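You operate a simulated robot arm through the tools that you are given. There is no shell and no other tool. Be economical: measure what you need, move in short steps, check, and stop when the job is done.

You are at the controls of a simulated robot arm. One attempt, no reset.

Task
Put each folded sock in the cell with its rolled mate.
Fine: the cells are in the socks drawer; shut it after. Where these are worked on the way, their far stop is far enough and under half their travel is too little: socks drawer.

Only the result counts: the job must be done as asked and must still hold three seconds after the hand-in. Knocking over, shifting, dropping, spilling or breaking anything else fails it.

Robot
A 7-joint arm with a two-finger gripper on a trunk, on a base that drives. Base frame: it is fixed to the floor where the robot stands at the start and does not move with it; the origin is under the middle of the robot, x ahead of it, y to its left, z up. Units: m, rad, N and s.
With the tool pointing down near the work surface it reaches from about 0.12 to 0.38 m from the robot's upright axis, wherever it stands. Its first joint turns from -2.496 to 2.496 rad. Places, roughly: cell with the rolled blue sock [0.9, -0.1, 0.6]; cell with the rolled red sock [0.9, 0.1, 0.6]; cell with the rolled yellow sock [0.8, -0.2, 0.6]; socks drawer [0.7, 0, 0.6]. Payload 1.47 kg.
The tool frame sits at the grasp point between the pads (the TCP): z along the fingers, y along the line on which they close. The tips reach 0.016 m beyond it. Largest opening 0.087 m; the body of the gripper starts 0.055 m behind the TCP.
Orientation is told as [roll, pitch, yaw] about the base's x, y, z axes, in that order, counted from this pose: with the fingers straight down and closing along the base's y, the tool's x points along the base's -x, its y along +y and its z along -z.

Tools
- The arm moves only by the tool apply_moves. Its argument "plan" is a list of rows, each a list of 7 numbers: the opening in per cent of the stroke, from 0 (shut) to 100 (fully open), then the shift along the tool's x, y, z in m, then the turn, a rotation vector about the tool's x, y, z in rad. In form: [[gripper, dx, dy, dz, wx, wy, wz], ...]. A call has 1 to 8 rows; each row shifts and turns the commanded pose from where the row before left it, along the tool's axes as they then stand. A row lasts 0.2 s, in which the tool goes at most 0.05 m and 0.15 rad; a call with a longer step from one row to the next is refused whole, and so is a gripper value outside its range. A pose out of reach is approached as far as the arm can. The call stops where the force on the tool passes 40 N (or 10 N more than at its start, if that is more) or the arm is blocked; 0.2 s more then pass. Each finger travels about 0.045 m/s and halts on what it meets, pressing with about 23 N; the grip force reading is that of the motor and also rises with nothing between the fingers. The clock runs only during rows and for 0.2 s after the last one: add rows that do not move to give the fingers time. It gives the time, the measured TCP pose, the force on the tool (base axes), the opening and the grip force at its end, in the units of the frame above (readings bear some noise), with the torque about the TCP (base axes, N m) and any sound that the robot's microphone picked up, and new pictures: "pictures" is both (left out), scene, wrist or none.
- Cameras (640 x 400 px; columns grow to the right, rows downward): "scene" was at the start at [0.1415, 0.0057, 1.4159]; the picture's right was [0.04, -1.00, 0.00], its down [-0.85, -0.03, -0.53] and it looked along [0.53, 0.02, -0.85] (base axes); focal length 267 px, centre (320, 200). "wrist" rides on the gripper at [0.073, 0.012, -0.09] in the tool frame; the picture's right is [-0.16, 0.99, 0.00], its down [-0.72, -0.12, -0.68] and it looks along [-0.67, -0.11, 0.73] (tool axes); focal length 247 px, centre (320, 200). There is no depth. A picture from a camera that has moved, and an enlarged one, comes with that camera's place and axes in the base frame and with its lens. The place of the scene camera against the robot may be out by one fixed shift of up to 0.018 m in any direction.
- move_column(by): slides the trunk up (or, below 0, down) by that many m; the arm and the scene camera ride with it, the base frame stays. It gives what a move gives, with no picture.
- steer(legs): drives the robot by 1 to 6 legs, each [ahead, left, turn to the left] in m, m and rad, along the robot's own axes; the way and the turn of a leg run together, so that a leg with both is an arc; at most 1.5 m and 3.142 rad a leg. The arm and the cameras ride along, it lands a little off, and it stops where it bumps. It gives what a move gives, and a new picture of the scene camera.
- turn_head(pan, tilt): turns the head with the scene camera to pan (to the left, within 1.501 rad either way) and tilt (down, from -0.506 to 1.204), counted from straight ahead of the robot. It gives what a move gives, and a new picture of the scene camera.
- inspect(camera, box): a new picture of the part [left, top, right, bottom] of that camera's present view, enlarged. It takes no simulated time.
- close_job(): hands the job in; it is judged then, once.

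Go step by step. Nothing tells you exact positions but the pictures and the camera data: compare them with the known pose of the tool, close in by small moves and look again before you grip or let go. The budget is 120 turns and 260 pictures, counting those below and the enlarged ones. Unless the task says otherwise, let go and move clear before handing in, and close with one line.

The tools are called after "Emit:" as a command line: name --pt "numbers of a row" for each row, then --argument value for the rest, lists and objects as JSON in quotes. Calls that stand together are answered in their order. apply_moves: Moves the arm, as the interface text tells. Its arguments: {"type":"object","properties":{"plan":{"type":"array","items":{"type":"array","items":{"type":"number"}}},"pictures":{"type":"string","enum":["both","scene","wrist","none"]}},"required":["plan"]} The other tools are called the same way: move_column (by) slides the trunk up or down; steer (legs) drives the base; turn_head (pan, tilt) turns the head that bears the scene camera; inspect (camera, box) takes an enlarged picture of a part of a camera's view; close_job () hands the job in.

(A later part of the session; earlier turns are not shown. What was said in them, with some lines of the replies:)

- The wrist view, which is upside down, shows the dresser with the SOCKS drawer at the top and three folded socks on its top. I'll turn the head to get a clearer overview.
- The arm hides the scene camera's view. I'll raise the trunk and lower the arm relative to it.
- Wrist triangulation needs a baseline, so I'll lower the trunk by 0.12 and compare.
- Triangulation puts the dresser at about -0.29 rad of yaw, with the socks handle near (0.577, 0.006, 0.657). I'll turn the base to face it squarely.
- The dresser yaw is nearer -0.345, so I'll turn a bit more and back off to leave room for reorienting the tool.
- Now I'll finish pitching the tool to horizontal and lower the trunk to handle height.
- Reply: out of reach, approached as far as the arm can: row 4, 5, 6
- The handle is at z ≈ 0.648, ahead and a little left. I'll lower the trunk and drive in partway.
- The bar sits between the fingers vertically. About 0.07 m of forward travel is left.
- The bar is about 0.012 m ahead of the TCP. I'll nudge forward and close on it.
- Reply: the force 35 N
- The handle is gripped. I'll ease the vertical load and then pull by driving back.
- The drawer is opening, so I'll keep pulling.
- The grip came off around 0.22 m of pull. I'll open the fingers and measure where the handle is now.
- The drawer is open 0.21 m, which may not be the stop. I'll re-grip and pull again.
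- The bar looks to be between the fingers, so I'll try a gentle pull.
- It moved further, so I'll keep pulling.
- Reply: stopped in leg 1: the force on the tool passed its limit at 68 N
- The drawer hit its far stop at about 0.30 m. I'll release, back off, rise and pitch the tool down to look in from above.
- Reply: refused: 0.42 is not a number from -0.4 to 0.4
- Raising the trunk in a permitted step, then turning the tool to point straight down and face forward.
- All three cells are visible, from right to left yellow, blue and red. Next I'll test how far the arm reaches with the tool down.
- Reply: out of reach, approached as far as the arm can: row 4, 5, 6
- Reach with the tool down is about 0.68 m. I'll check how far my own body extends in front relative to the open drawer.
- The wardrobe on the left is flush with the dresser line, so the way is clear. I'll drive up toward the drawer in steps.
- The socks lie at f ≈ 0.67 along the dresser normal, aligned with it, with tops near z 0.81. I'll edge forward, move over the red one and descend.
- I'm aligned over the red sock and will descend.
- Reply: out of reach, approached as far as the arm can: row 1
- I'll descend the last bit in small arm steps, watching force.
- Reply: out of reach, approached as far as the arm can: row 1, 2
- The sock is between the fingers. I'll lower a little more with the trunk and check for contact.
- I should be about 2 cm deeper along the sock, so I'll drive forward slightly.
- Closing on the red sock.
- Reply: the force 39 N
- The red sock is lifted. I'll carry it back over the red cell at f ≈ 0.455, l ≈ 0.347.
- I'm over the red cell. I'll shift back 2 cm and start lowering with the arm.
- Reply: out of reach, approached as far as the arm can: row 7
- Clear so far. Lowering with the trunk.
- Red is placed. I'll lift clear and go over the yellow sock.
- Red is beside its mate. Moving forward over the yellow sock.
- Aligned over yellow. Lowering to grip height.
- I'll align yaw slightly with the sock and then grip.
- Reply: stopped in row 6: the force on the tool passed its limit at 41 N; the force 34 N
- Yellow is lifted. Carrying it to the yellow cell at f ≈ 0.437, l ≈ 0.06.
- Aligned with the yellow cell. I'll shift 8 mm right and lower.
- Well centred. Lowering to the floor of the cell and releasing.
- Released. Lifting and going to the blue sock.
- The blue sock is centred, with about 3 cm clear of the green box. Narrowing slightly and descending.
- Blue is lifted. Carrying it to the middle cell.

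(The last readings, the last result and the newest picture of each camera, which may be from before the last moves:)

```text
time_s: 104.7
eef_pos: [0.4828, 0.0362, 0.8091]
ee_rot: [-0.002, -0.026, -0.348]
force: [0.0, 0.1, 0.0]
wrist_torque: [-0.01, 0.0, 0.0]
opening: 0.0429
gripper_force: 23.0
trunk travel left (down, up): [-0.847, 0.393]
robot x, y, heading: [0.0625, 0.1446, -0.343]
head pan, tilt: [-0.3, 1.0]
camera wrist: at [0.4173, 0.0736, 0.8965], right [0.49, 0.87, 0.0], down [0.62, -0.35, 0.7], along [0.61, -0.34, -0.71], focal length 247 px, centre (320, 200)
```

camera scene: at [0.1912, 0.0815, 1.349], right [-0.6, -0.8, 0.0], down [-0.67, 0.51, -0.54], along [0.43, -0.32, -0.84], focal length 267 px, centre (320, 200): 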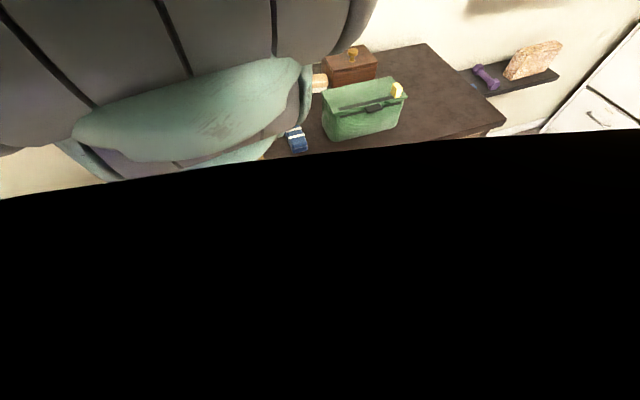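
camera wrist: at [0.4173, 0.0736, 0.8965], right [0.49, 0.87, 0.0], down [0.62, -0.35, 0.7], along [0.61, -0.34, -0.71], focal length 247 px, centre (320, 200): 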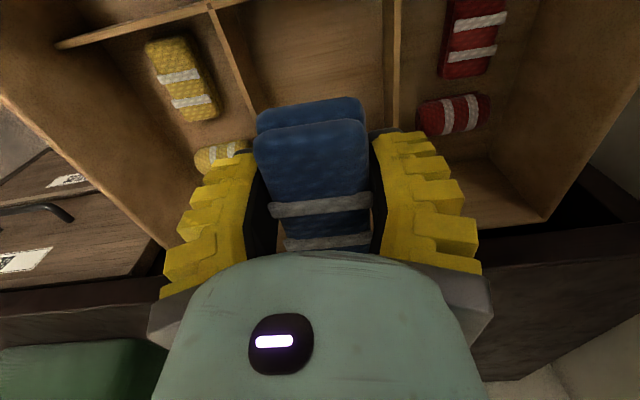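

Centred over the blue cell. Lowering.

Emit:
apply_moves --pt "0 0.003 -0.004 0 0 0 0" --pictures "none"

Emit:
move_column --by -0.13

Emit:
inspect --camera "wrist" --box '[0, 0, 640, 400]'

```text
time_s: 105.1
eef_pos: [0.4794, 0.0337, 0.8089]
ee_rot: [0.001, -0.026, -0.347]
force: [1.0, 0.1, -1.1]
wrist_torque: [-0.02, 0.03, 0.02]
opening: 0.0426
gripper_force: 23.2
trunk travel left (down, up): [-0.847, 0.393]
robot x, y, heading: [0.0702, 0.1448, -0.344]
head pan, tilt: [-0.3, 1.0]
```

```text
time_s: 106.7
eef_pos: [0.4791, 0.0334, 0.6796]
ee_rot: [0.0, -0.025, -0.348]
force: [-0.3, 0.2, 0.0]
wrist_torque: [-0.02, -0.01, -0.03]
opening: 0.0425
gripper_force: 22.9
trunk travel left (down, up): [-0.717, 0.523]
robot x, y, heading: [0.067, 0.1445, -0.341]
head pan, tilt: [-0.3, 1.0]
```

```text
1.00 times, centred on (320, 200) of wrist (not enlarged: the box is as wide or as high as the picture)
camera zoom: at [0.4135, 0.0707, 0.7671], right [0.48, 0.87, 0.0], down [0.62, -0.35, 0.7], along [0.61, -0.34, -0.71], focal length 247 px, centre (320, 200)
```

zoom: 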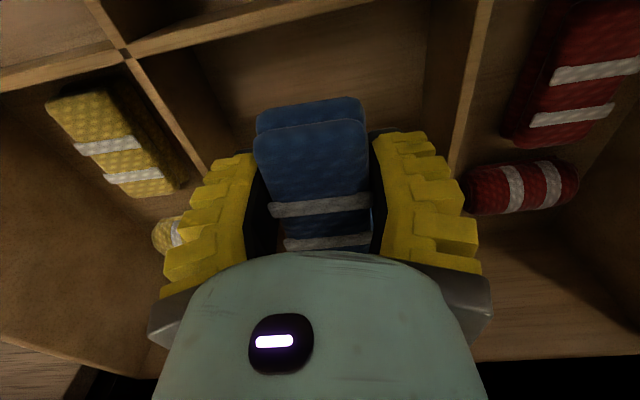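

Emit:
move_column --by -0.045

Emit:
move_column --by -0.022

Emit:
apply_moves --pt "30 0 0 0 0 0 0" --pt "55 0 0 0 0 0 0" --pt "80 0 0 0 0 0 0" --pt "80 0 0 0 0 0 0" --pt "80 0 0 0 0 0 0" --pictures "wrist"

```text
time_s: 107.5
eef_pos: [0.4786, 0.0344, 0.635]
ee_rot: [0.0, -0.027, -0.348]
force: [0.1, 0.9, 0.2]
wrist_torque: [0.01, -0.01, -0.03]
opening: 0.0426
gripper_force: 22.8
trunk travel left (down, up): [-0.672, 0.568]
robot x, y, heading: [0.0679, 0.1429, -0.344]
head pan, tilt: [-0.3, 1.0]
```

```text
time_s: 108.2
eef_pos: [0.4783, 0.0334, 0.6127]
ee_rot: [-0.001, -0.028, -0.348]
force: [0.6, -1.2, 0.4]
wrist_torque: [-0.02, 0.0, 0.02]
opening: 0.043
gripper_force: 22.8
trunk travel left (down, up): [-0.65, 0.59]
robot x, y, heading: [0.0687, 0.1438, -0.34]
head pan, tilt: [-0.3, 1.0]
```

```text
time_s: 109.4
eef_pos: [0.4795, 0.0336, 0.6121]
ee_rot: [0.0, -0.027, -0.346]
force: [0.0, 0.0, -0.7]
wrist_torque: [0.01, 0.0, -0.01]
opening: 0.0731
gripper_force: 2.3
trunk travel left (down, up): [-0.65, 0.59]
robot x, y, heading: [0.0672, 0.1452, -0.349]
head pan, tilt: [-0.3, 1.0]
camera wrist: at [0.4134, 0.0707, 0.7], right [0.48, 0.87, 0.0], down [0.62, -0.35, 0.7], along [0.61, -0.34, -0.71], focal length 247 px, centre (320, 200)
```

wrist: 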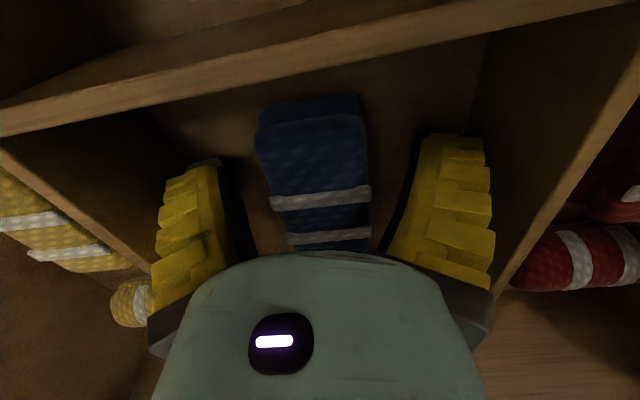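

All three are placed. I'll lift clear, check the cells, then back off to shut the drawer.

Emit:
move_column --by 0.2

Emit:
apply_moves --pt "80 0 0 -0.04 0 0 0" --pt "80 0 0 -0.04 0 0 0" --pt "80 0 0 -0.04 0 0 0" --pt "40 0 0 -0.03 0 0 0" --pt "0 0.03 0 0 0 0 0" --pt "0 0.03 0 0 0 0 0" --pt "0 0.02 0 0 0 0 0" --pt "0 0 0 0 0 0 0" --pictures "wrist"

Emit:
steer --legs '[[-0.42, 0.0, 0.0]]'

```text
time_s: 111.6
eef_pos: [0.4784, 0.0333, 0.8132]
ee_rot: [0.001, -0.026, -0.346]
force: [-0.4, 0.0, -0.1]
wrist_torque: [-0.02, -0.01, 0.0]
opening: 0.073
gripper_force: 1.9
trunk travel left (down, up): [-0.85, 0.39]
robot x, y, heading: [0.067, 0.1442, -0.346]
head pan, tilt: [-0.3, 1.0]
```

```text
time_s: 113.6
eef_pos: [0.4773, 0.0681, 0.986]
ee_rot: [0.07, -0.174, -0.368]
force: [-0.7, -1.1, 1.4]
wrist_torque: [-0.02, -0.04, 0.0]
opening: 0.0
gripper_force: 22.7
trunk travel left (down, up): [-0.85, 0.39]
robot x, y, heading: [0.0661, 0.145, -0.346]
head pan, tilt: [-0.3, 1.0]
stopped in row 8: the arm was blocked; the commanded pose is now the measured one
camera wrist: at [0.3978, 0.1044, 1.0622], right [0.49, 0.87, 0.1], down [0.5, -0.37, 0.79], along [0.72, -0.34, -0.61], focal length 247 px, centre (320, 200)
```

wrist: 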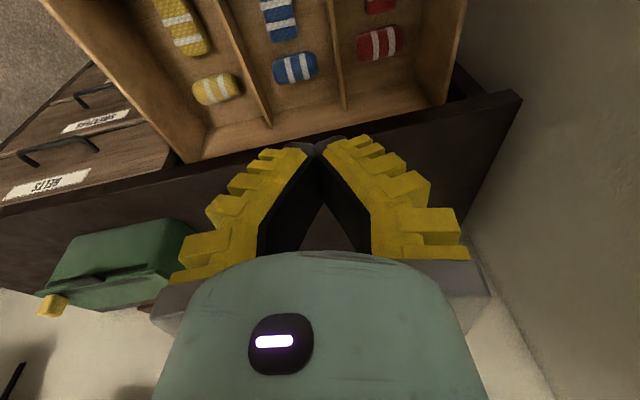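

```text
time_s: 116.2
eef_pos: [0.0829, 0.2058, 0.9856]
ee_rot: [0.069, -0.171, -0.378]
force: [-0.1, 0.2, 0.1]
wrist_torque: [0.01, 0.0, -0.02]
opening: 0.0
gripper_force: 23.1
trunk travel left (down, up): [-0.85, 0.39]
robot x, y, heading: [-0.3265, 0.2868, -0.349]
head pan, tilt: [-0.3, 1.0]
camera scene: at [-0.2009, 0.2226, 1.5115], right [-0.61, -0.8, 0.0], down [-0.67, 0.51, -0.54], along [0.43, -0.33, -0.84], focal length 267 px, centre (320, 200)
```

scene: 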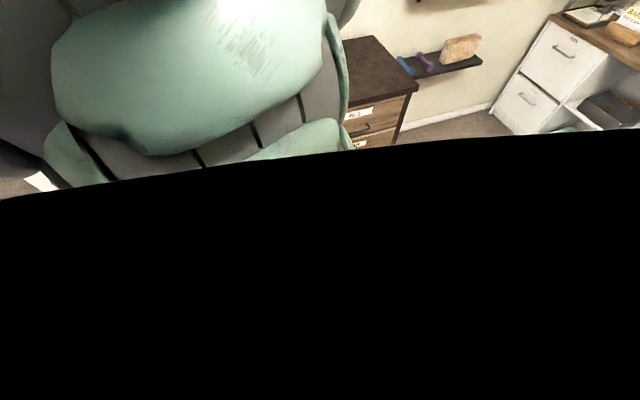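

The arm had folded too close to the body. I'll extend forward, correct the tilt and reorient to horizontal.

Emit:
apply_moves --pt "0 -0.04 0 0 0 0.14 0" --pt "0 -0.04 0 0 0 0 0" --pt "0 0 0 0 0 0 0" --pictures "none"

```text
time_s: 117.0
eef_pos: [0.1585, 0.1792, 0.9931]
ee_rot: [0.069, -0.031, -0.366]
force: [0.7, -0.3, -0.1]
wrist_torque: [-0.02, -0.01, 0.01]
opening: 0.0
gripper_force: 22.8
trunk travel left (down, up): [-0.85, 0.39]
robot x, y, heading: [-0.3234, 0.2815, -0.353]
head pan, tilt: [-0.3, 1.0]
```

Emit:
apply_moves --pt "0 0 0 0 0.065 0.03 0" --pt "0 0 0 0 0 0 -0.15" --pt "0 0 0 0 0 0 -0.15" --pt "0 0 0 0 0 0 -0.15" --pt "0 0 0 0 0 0 -0.15" --pt "0 0 0 0 0 0 -0.15" --pt "0 0 0 0 0 0 -0.15" --pt "0 0 0 0 0 0 -0.15" --pictures "none"

Emit:
apply_moves --pt "0 0 0 0 0 0 -0.15" --pt "0 0 0 0 0 0 -0.15" --pt "0 0 0 0 0 0 -0.15" --pt "0 0 0 0 0 0 -0.08" --pt "0 0 0 0 0.14 0 0" --pt "0 0 0 0 0.14 0 0" --pt "0 0 0 0 0.14 0 0" --pt "0 0 0 0 0.14 0 0" --pictures "none"

Emit:
apply_moves --pt "0 0 0 0 0.14 0 0" --pt "0 0 0 0 0.14 0 0" --pt "0 0 0 0 0.14 0 0" --pt "0 0 0 0 0.14 0 0" --pt "0 0 0 0 0.14 0 0" --pt "0 0 0 0 0.14 0 0" --pt "0 0 0 0 0.1 0 0" --pictures "wrist"

```text
time_s: 118.8
eef_pos: [0.1573, 0.1786, 0.9932]
ee_rot: [-0.001, -0.003, 0.687]
force: [-0.3, 0.5, -0.2]
wrist_torque: [-0.03, 0.03, 0.02]
opening: 0.0
gripper_force: 22.9
trunk travel left (down, up): [-0.85, 0.39]
robot x, y, heading: [-0.3244, 0.2891, -0.356]
head pan, tilt: [-0.3, 1.0]
```

```text
time_s: 120.6
eef_pos: [0.1562, 0.1786, 0.9939]
ee_rot: [-0.562, -0.003, 1.212]
force: [0.5, -0.1, -0.3]
wrist_torque: [-0.04, -0.01, 0.02]
opening: 0.0
gripper_force: 23.0
trunk travel left (down, up): [-0.85, 0.39]
robot x, y, heading: [-0.3276, 0.2862, -0.347]
head pan, tilt: [-0.3, 1.0]
```

```text
time_s: 121.6
eef_pos: [0.1807, 0.2825, 1.0146]
ee_rot: [-1.157, -0.003, 1.606]
force: [0.7, -0.5, 0.0]
wrist_torque: [0.0, -0.03, 0.03]
opening: 0.0
gripper_force: 23.4
trunk travel left (down, up): [-0.85, 0.39]
robot x, y, heading: [-0.3262, 0.2819, -0.354]
head pan, tilt: [-0.3, 1.0]
stopped in row 4: the arm was blocked; the commanded pose is now the measured one
camera wrist: at [0.0969, 0.2059, 1.0402], right [-0.4, 0.15, -0.9], down [-0.6, 0.7, 0.38], along [0.69, 0.7, -0.19], focal length 247 px, centre (320, 200)
```

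wrist: 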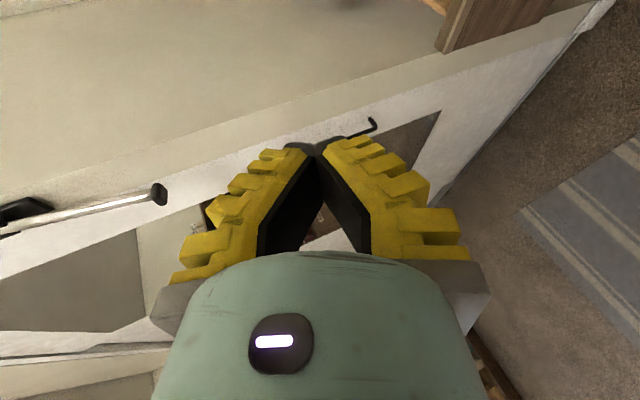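

The arm reached a joint limit. I'll extend forward away from the body, then correct the yaw.

Emit:
apply_moves --pt "0 0 -0.0134 0.0305 0 0 0" --pt "0 0 -0.0134 0.0305 0 0 0" --pt "0 0 -0.0134 0.0305 0 0 0" --pt "0 0 0 0 0 0.116 0.051" --pt "0 0 0 0 0 0.116 0.051" --pt "0 0 0 0 0 0.116 0.051" --pt "0 0 0 0 0.12 0 0" --pt "0 0 0 0 0.12 0 0" --pictures "wrist"

```text
time_s: 123.4
eef_pos: [0.2755, 0.283, 1.0101]
ee_rot: [-1.389, 0.001, 1.222]
force: [-0.4, -0.3, -1.0]
wrist_torque: [-0.01, 0.0, 0.01]
opening: 0.0007
gripper_force: 22.7
trunk travel left (down, up): [-0.85, 0.39]
robot x, y, heading: [-0.3283, 0.2863, -0.35]
head pan, tilt: [-0.3, 1.0]
camera wrist: at [0.1673, 0.2457, 1.0162], right [-0.11, 0.21, -0.97], down [-0.36, 0.9, 0.24], along [0.93, 0.38, -0.03], focal length 247 px, centre (320, 200)
```

wrist: 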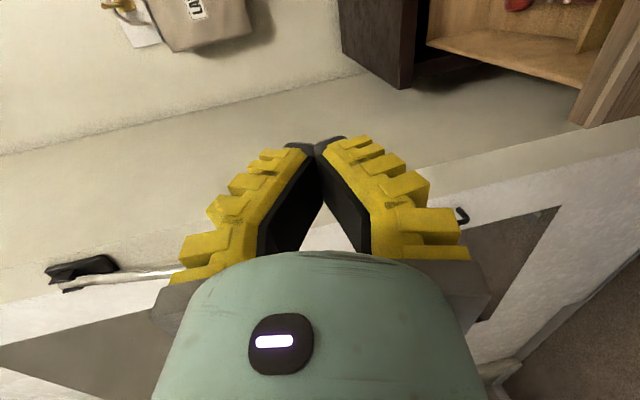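

Orientation is good. I'll sidestep right to the drawer centre, back off a little and lower to z ≈ 0.69, above the bar.

Emit:
steer --legs '[[-0.06, -0.16, 0]]'

Emit:
move_column --by -0.318

Emit:
apply_moves --pt "0 0 0 0 0 0 0" --pictures "wrist"

```text
time_s: 124.8
eef_pos: [0.1652, 0.1532, 1.0121]
ee_rot: [-1.385, 0.001, 1.219]
force: [-0.5, -0.6, 0.0]
wrist_torque: [-0.03, 0.01, -0.01]
opening: 0.0
gripper_force: 23.1
trunk travel left (down, up): [-0.85, 0.39]
robot x, y, heading: [-0.4357, 0.1567, -0.35]
head pan, tilt: [-0.3, 1.0]
camera scene: at [-0.3111, 0.0928, 1.5115], right [-0.61, -0.79, 0.0], down [-0.67, 0.51, -0.54], along [0.43, -0.33, -0.84], focal length 267 px, centre (320, 200)
```

scene: 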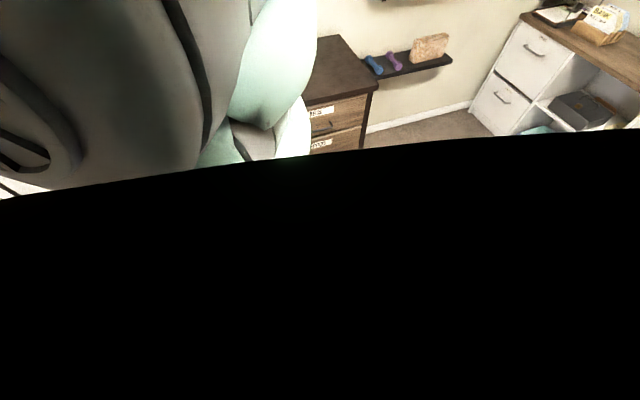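

```text
time_s: 128.0
eef_pos: [0.1663, 0.1526, 0.693]
ee_rot: [-1.385, 0.001, 1.22]
force: [-0.7, 0.4, -0.7]
wrist_torque: [-0.02, 0.0, 0.0]
opening: 0.0
gripper_force: 23.1
trunk travel left (down, up): [-0.532, 0.708]
robot x, y, heading: [-0.4358, 0.1554, -0.357]
head pan, tilt: [-0.3, 1.0]
```

```text
time_s: 128.4
eef_pos: [0.1649, 0.1526, 0.6923]
ee_rot: [-1.386, 0.002, 1.219]
force: [-0.1, 0.3, 0.8]
wrist_torque: [-0.02, -0.02, 0.0]
opening: 0.0001
gripper_force: 23.3
trunk travel left (down, up): [-0.532, 0.708]
robot x, y, heading: [-0.4368, 0.1557, -0.351]
head pan, tilt: [-0.3, 1.0]
camera wrist: at [0.0568, 0.1148, 0.698], right [-0.12, 0.21, -0.97], down [-0.36, 0.9, 0.24], along [0.93, 0.38, -0.03], focal length 247 px, centre (320, 200)
```

wrist: 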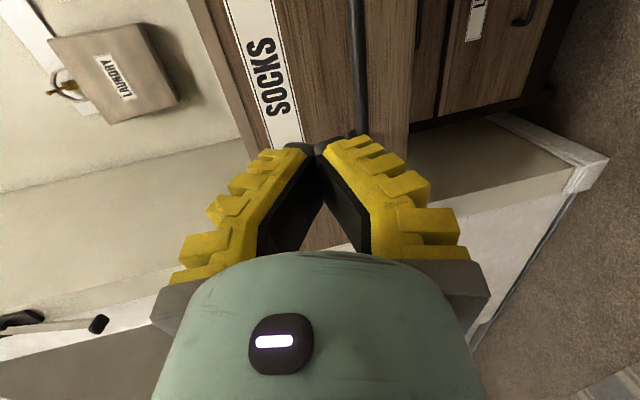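

Lined up at the drawer centre. Driving forward to push.

Emit:
steer --legs '[[0.15, 0.0, 0]]'

Emit:
inspect --camera "wrist" --box '[0, 0, 640, 400]'

```text
time_s: 129.7
eef_pos: [0.3037, 0.102, 0.6924]
ee_rot: [-1.389, 0.001, 1.219]
force: [0.3, -0.3, 0.3]
wrist_torque: [-0.01, -0.03, 0.0]
opening: 0.0
gripper_force: 22.7
trunk travel left (down, up): [-0.532, 0.708]
robot x, y, heading: [-0.295, 0.103, -0.351]
head pan, tilt: [-0.3, 1.0]
camera scene: at [-0.1722, 0.0418, 1.1935], right [-0.61, -0.79, 0.0], down [-0.67, 0.51, -0.54], along [0.43, -0.33, -0.84], focal length 267 px, centre (320, 200)
```

scene: 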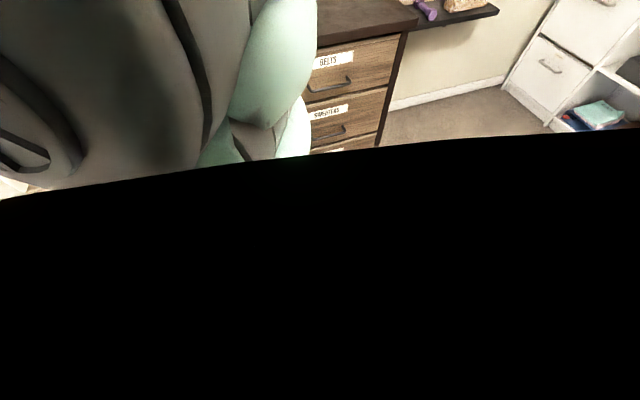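

```text
1.00 times, centred on (320, 200) of wrist (not enlarged: the box is as wide or as high as the picture)
camera zoom: at [0.196, 0.064, 0.6983], right [-0.12, 0.21, -0.97], down [-0.36, 0.9, 0.24], along [0.93, 0.38, -0.03], focal length 247 px, centre (320, 200)
```

zoom: 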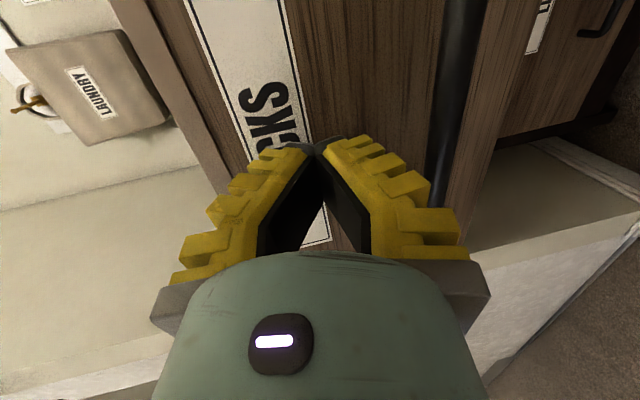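

Emit:
steer --legs '[[0.15, 0.0, 0]]'

Emit:
inspect --camera "wrist" --box '[0, 0, 640, 400]'

```text
time_s: 131.1
eef_pos: [0.4482, 0.0491, 0.6933]
ee_rot: [-1.387, 0.002, 1.219]
force: [0.6, -0.1, -0.6]
wrist_torque: [-0.01, -0.01, -0.01]
opening: 0.0
gripper_force: 22.9
trunk travel left (down, up): [-0.532, 0.708]
robot x, y, heading: [-0.1495, 0.0499, -0.359]
head pan, tilt: [-0.3, 1.0]
camera scene: at [-0.0292, -0.0108, 1.1935], right [-0.61, -0.79, 0.0], down [-0.67, 0.51, -0.54], along [0.43, -0.33, -0.84], focal length 267 px, centre (320, 200)
```

scene: 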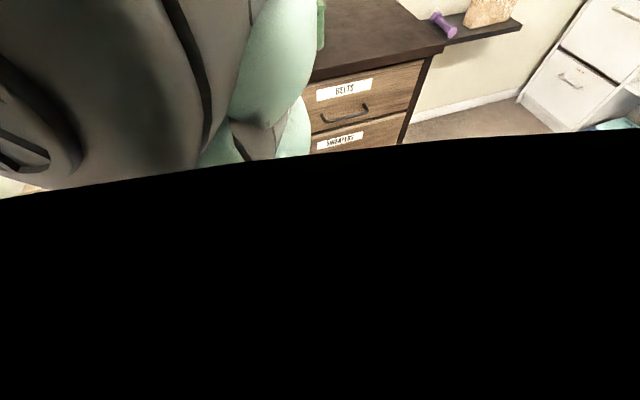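

```text
1.00 times, centred on (320, 200) of wrist (not enlarged: the box is as wide or as high as the picture)
camera zoom: at [0.3389, 0.0114, 0.6983], right [-0.12, 0.21, -0.97], down [-0.36, 0.9, 0.24], along [0.93, 0.38, -0.03], focal length 247 px, centre (320, 200)
```

zoom: 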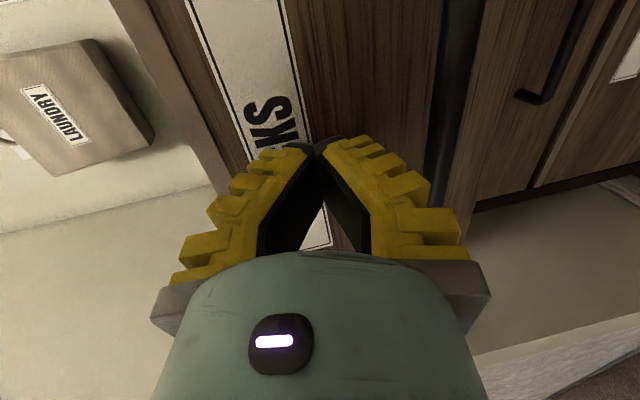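

The drawer is moving in. About 0.16 m remains.

Emit:
steer --legs '[[0.13, 0.0, 0.005]]'

Emit:
steer --legs '[[0.05, 0.0, 0]]'

Emit:
inspect --camera "wrist" --box '[0, 0, 640, 400]'

```text
time_s: 132.4
eef_pos: [0.5689, 0.0068, 0.6934]
ee_rot: [-1.388, 0.001, 1.225]
force: [0.8, -0.7, -0.1]
wrist_torque: [-0.04, -0.02, -0.01]
opening: 0.0001
gripper_force: 22.9
trunk travel left (down, up): [-0.532, 0.708]
robot x, y, heading: [-0.0322, 0.0102, -0.351]
head pan, tilt: [-0.3, 1.0]
camera scene: at [0.0924, -0.0546, 1.1935], right [-0.6, -0.8, 0.0], down [-0.67, 0.51, -0.54], along [0.43, -0.33, -0.84], focal length 267 px, centre (320, 200)
```

scene: 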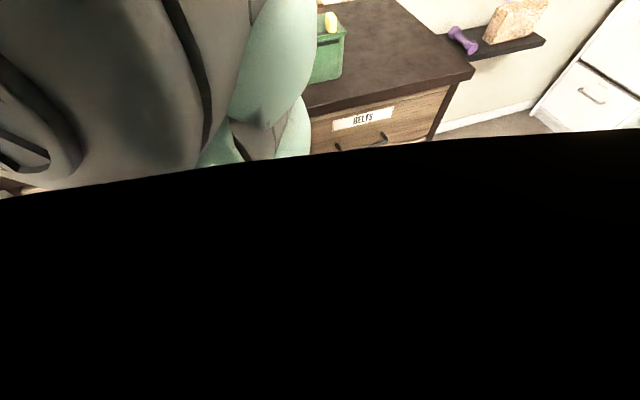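

```text
time_s: 133.4
eef_pos: [0.6003, -0.003, 0.6884]
ee_rot: [-1.379, 0.001, 1.229]
force: [-11.6, 0.6, 4.7]
wrist_torque: [0.01, -0.29, 0.11]
opening: 0.0
gripper_force: 23.0
trunk travel left (down, up): [-0.532, 0.708]
robot x, y, heading: [0.0074, -0.007, -0.352]
head pan, tilt: [-0.3, 1.0]
stopped in leg 1: the force on the tool passed its limit at 78 N (the readings are from after the stop); the commanded pose is now the measured one
camera scene: at [0.1288, -0.0683, 1.1932], right [-0.6, -0.8, 0.0], down [-0.67, 0.51, -0.54], along [0.43, -0.33, -0.84], focal length 267 px, centre (320, 200)
```

scene: 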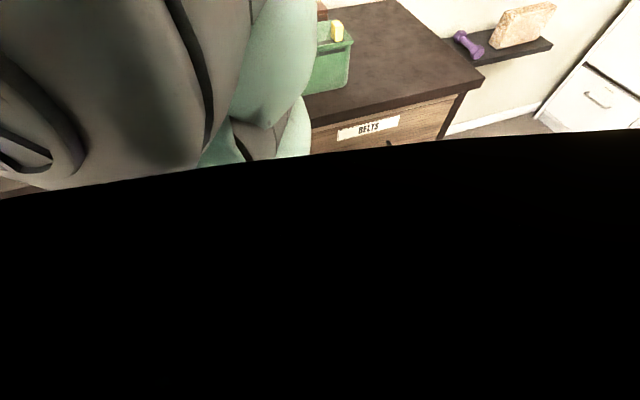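

```text
1.00 times, centred on (320, 200) of wrist (not enlarged: the box is as wide or as high as the picture)
camera zoom: at [0.4919, -0.0421, 0.6952], right [-0.13, 0.21, -0.97], down [-0.37, 0.9, 0.24], along [0.92, 0.38, -0.04], focal length 247 px, centre (320, 200)
```

zoom: 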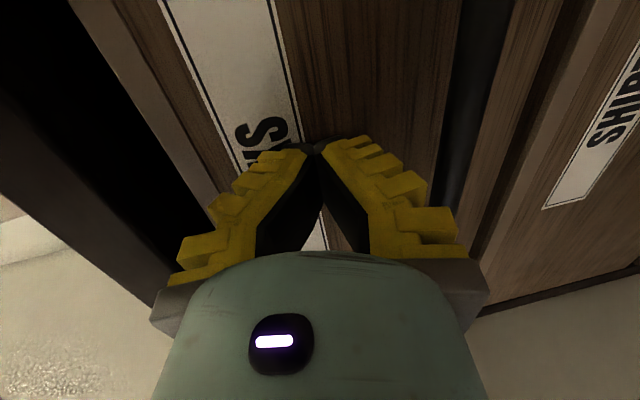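

The drawer hit its closed stop. I'll back off and verify.

Emit:
steer --legs '[[-0.2, 0.0, 0]]'

Emit:
apply_moves --pt "0 0 0 0 0 0 0" --pt "0 0 0 0 0 0 0" --pictures "wrist"

```text
time_s: 135.0
eef_pos: [0.414, 0.0645, 0.6907]
ee_rot: [-1.381, -0.001, 1.23]
force: [-0.2, 0.0, -0.3]
wrist_torque: [-0.01, -0.03, -0.01]
opening: 0.0002
gripper_force: 22.5
trunk travel left (down, up): [-0.532, 0.708]
robot x, y, heading: [-0.1818, 0.0634, -0.349]
head pan, tilt: [-0.3, 1.0]
camera scene: at [-0.0585, 0.0001, 1.1934], right [-0.6, -0.8, 0.0], down [-0.67, 0.51, -0.54], along [0.43, -0.33, -0.84], focal length 267 px, centre (320, 200)
```

scene: 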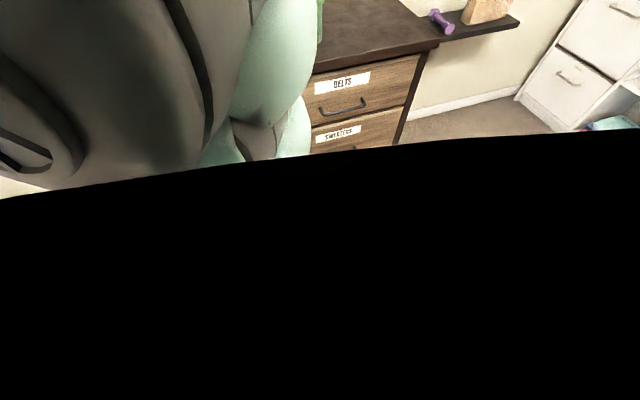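

```text
time_s: 135.6
eef_pos: [0.4134, 0.0649, 0.6907]
ee_rot: [-1.38, -0.001, 1.228]
force: [-0.3, 0.2, 0.5]
wrist_torque: [0.01, -0.01, 0.0]
opening: 0.0001
gripper_force: 23.2
trunk travel left (down, up): [-0.532, 0.708]
robot x, y, heading: [-0.1842, 0.0611, -0.345]
head pan, tilt: [-0.3, 1.0]
camera wrist: at [0.3063, 0.0262, 0.6964], right [-0.12, 0.21, -0.97], down [-0.37, 0.9, 0.24], along [0.92, 0.38, -0.03], focal length 247 px, centre (320, 200)
```

wrist: 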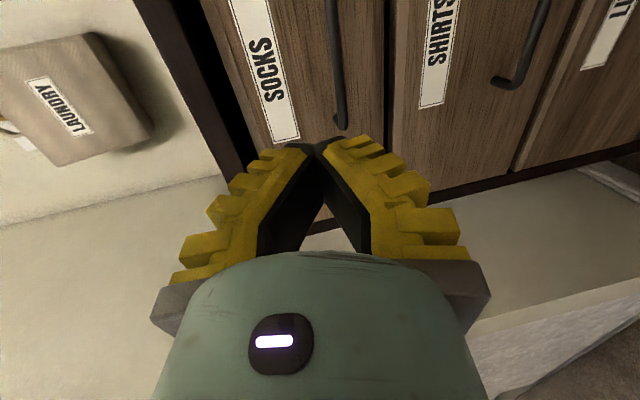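

Emit:
inspect --camera "wrist" --box '[180, 0, 500, 200]'

```text
2.00 times, centred on (340, 100) of wrist
camera zoom: at [0.3063, 0.0262, 0.6964], right [-0.12, 0.21, -0.97], down [-0.37, 0.9, 0.24], along [0.92, 0.38, -0.03], focal length 494 px, centre (280, 400)
```

zoom: 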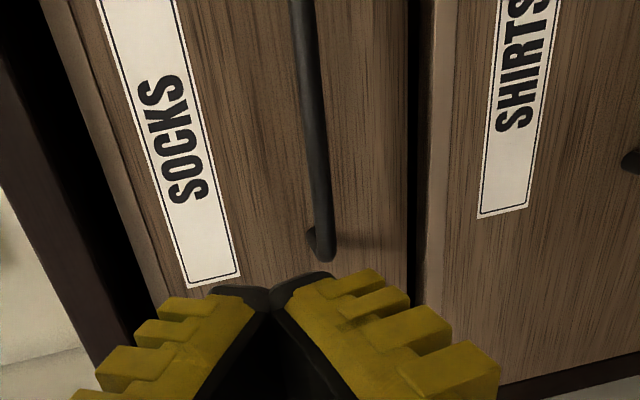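

The drawer is flush and shut, the three socks are in their mates' cells, and the arm is clear. Handing in now.

Emit:
close_job

```text
The job is handed in.
```

The red, yellow and blue folded socks are each in the cell with their rolled mate, and the socks drawer is shut. I handed the job in with the arm clear of the dresser.
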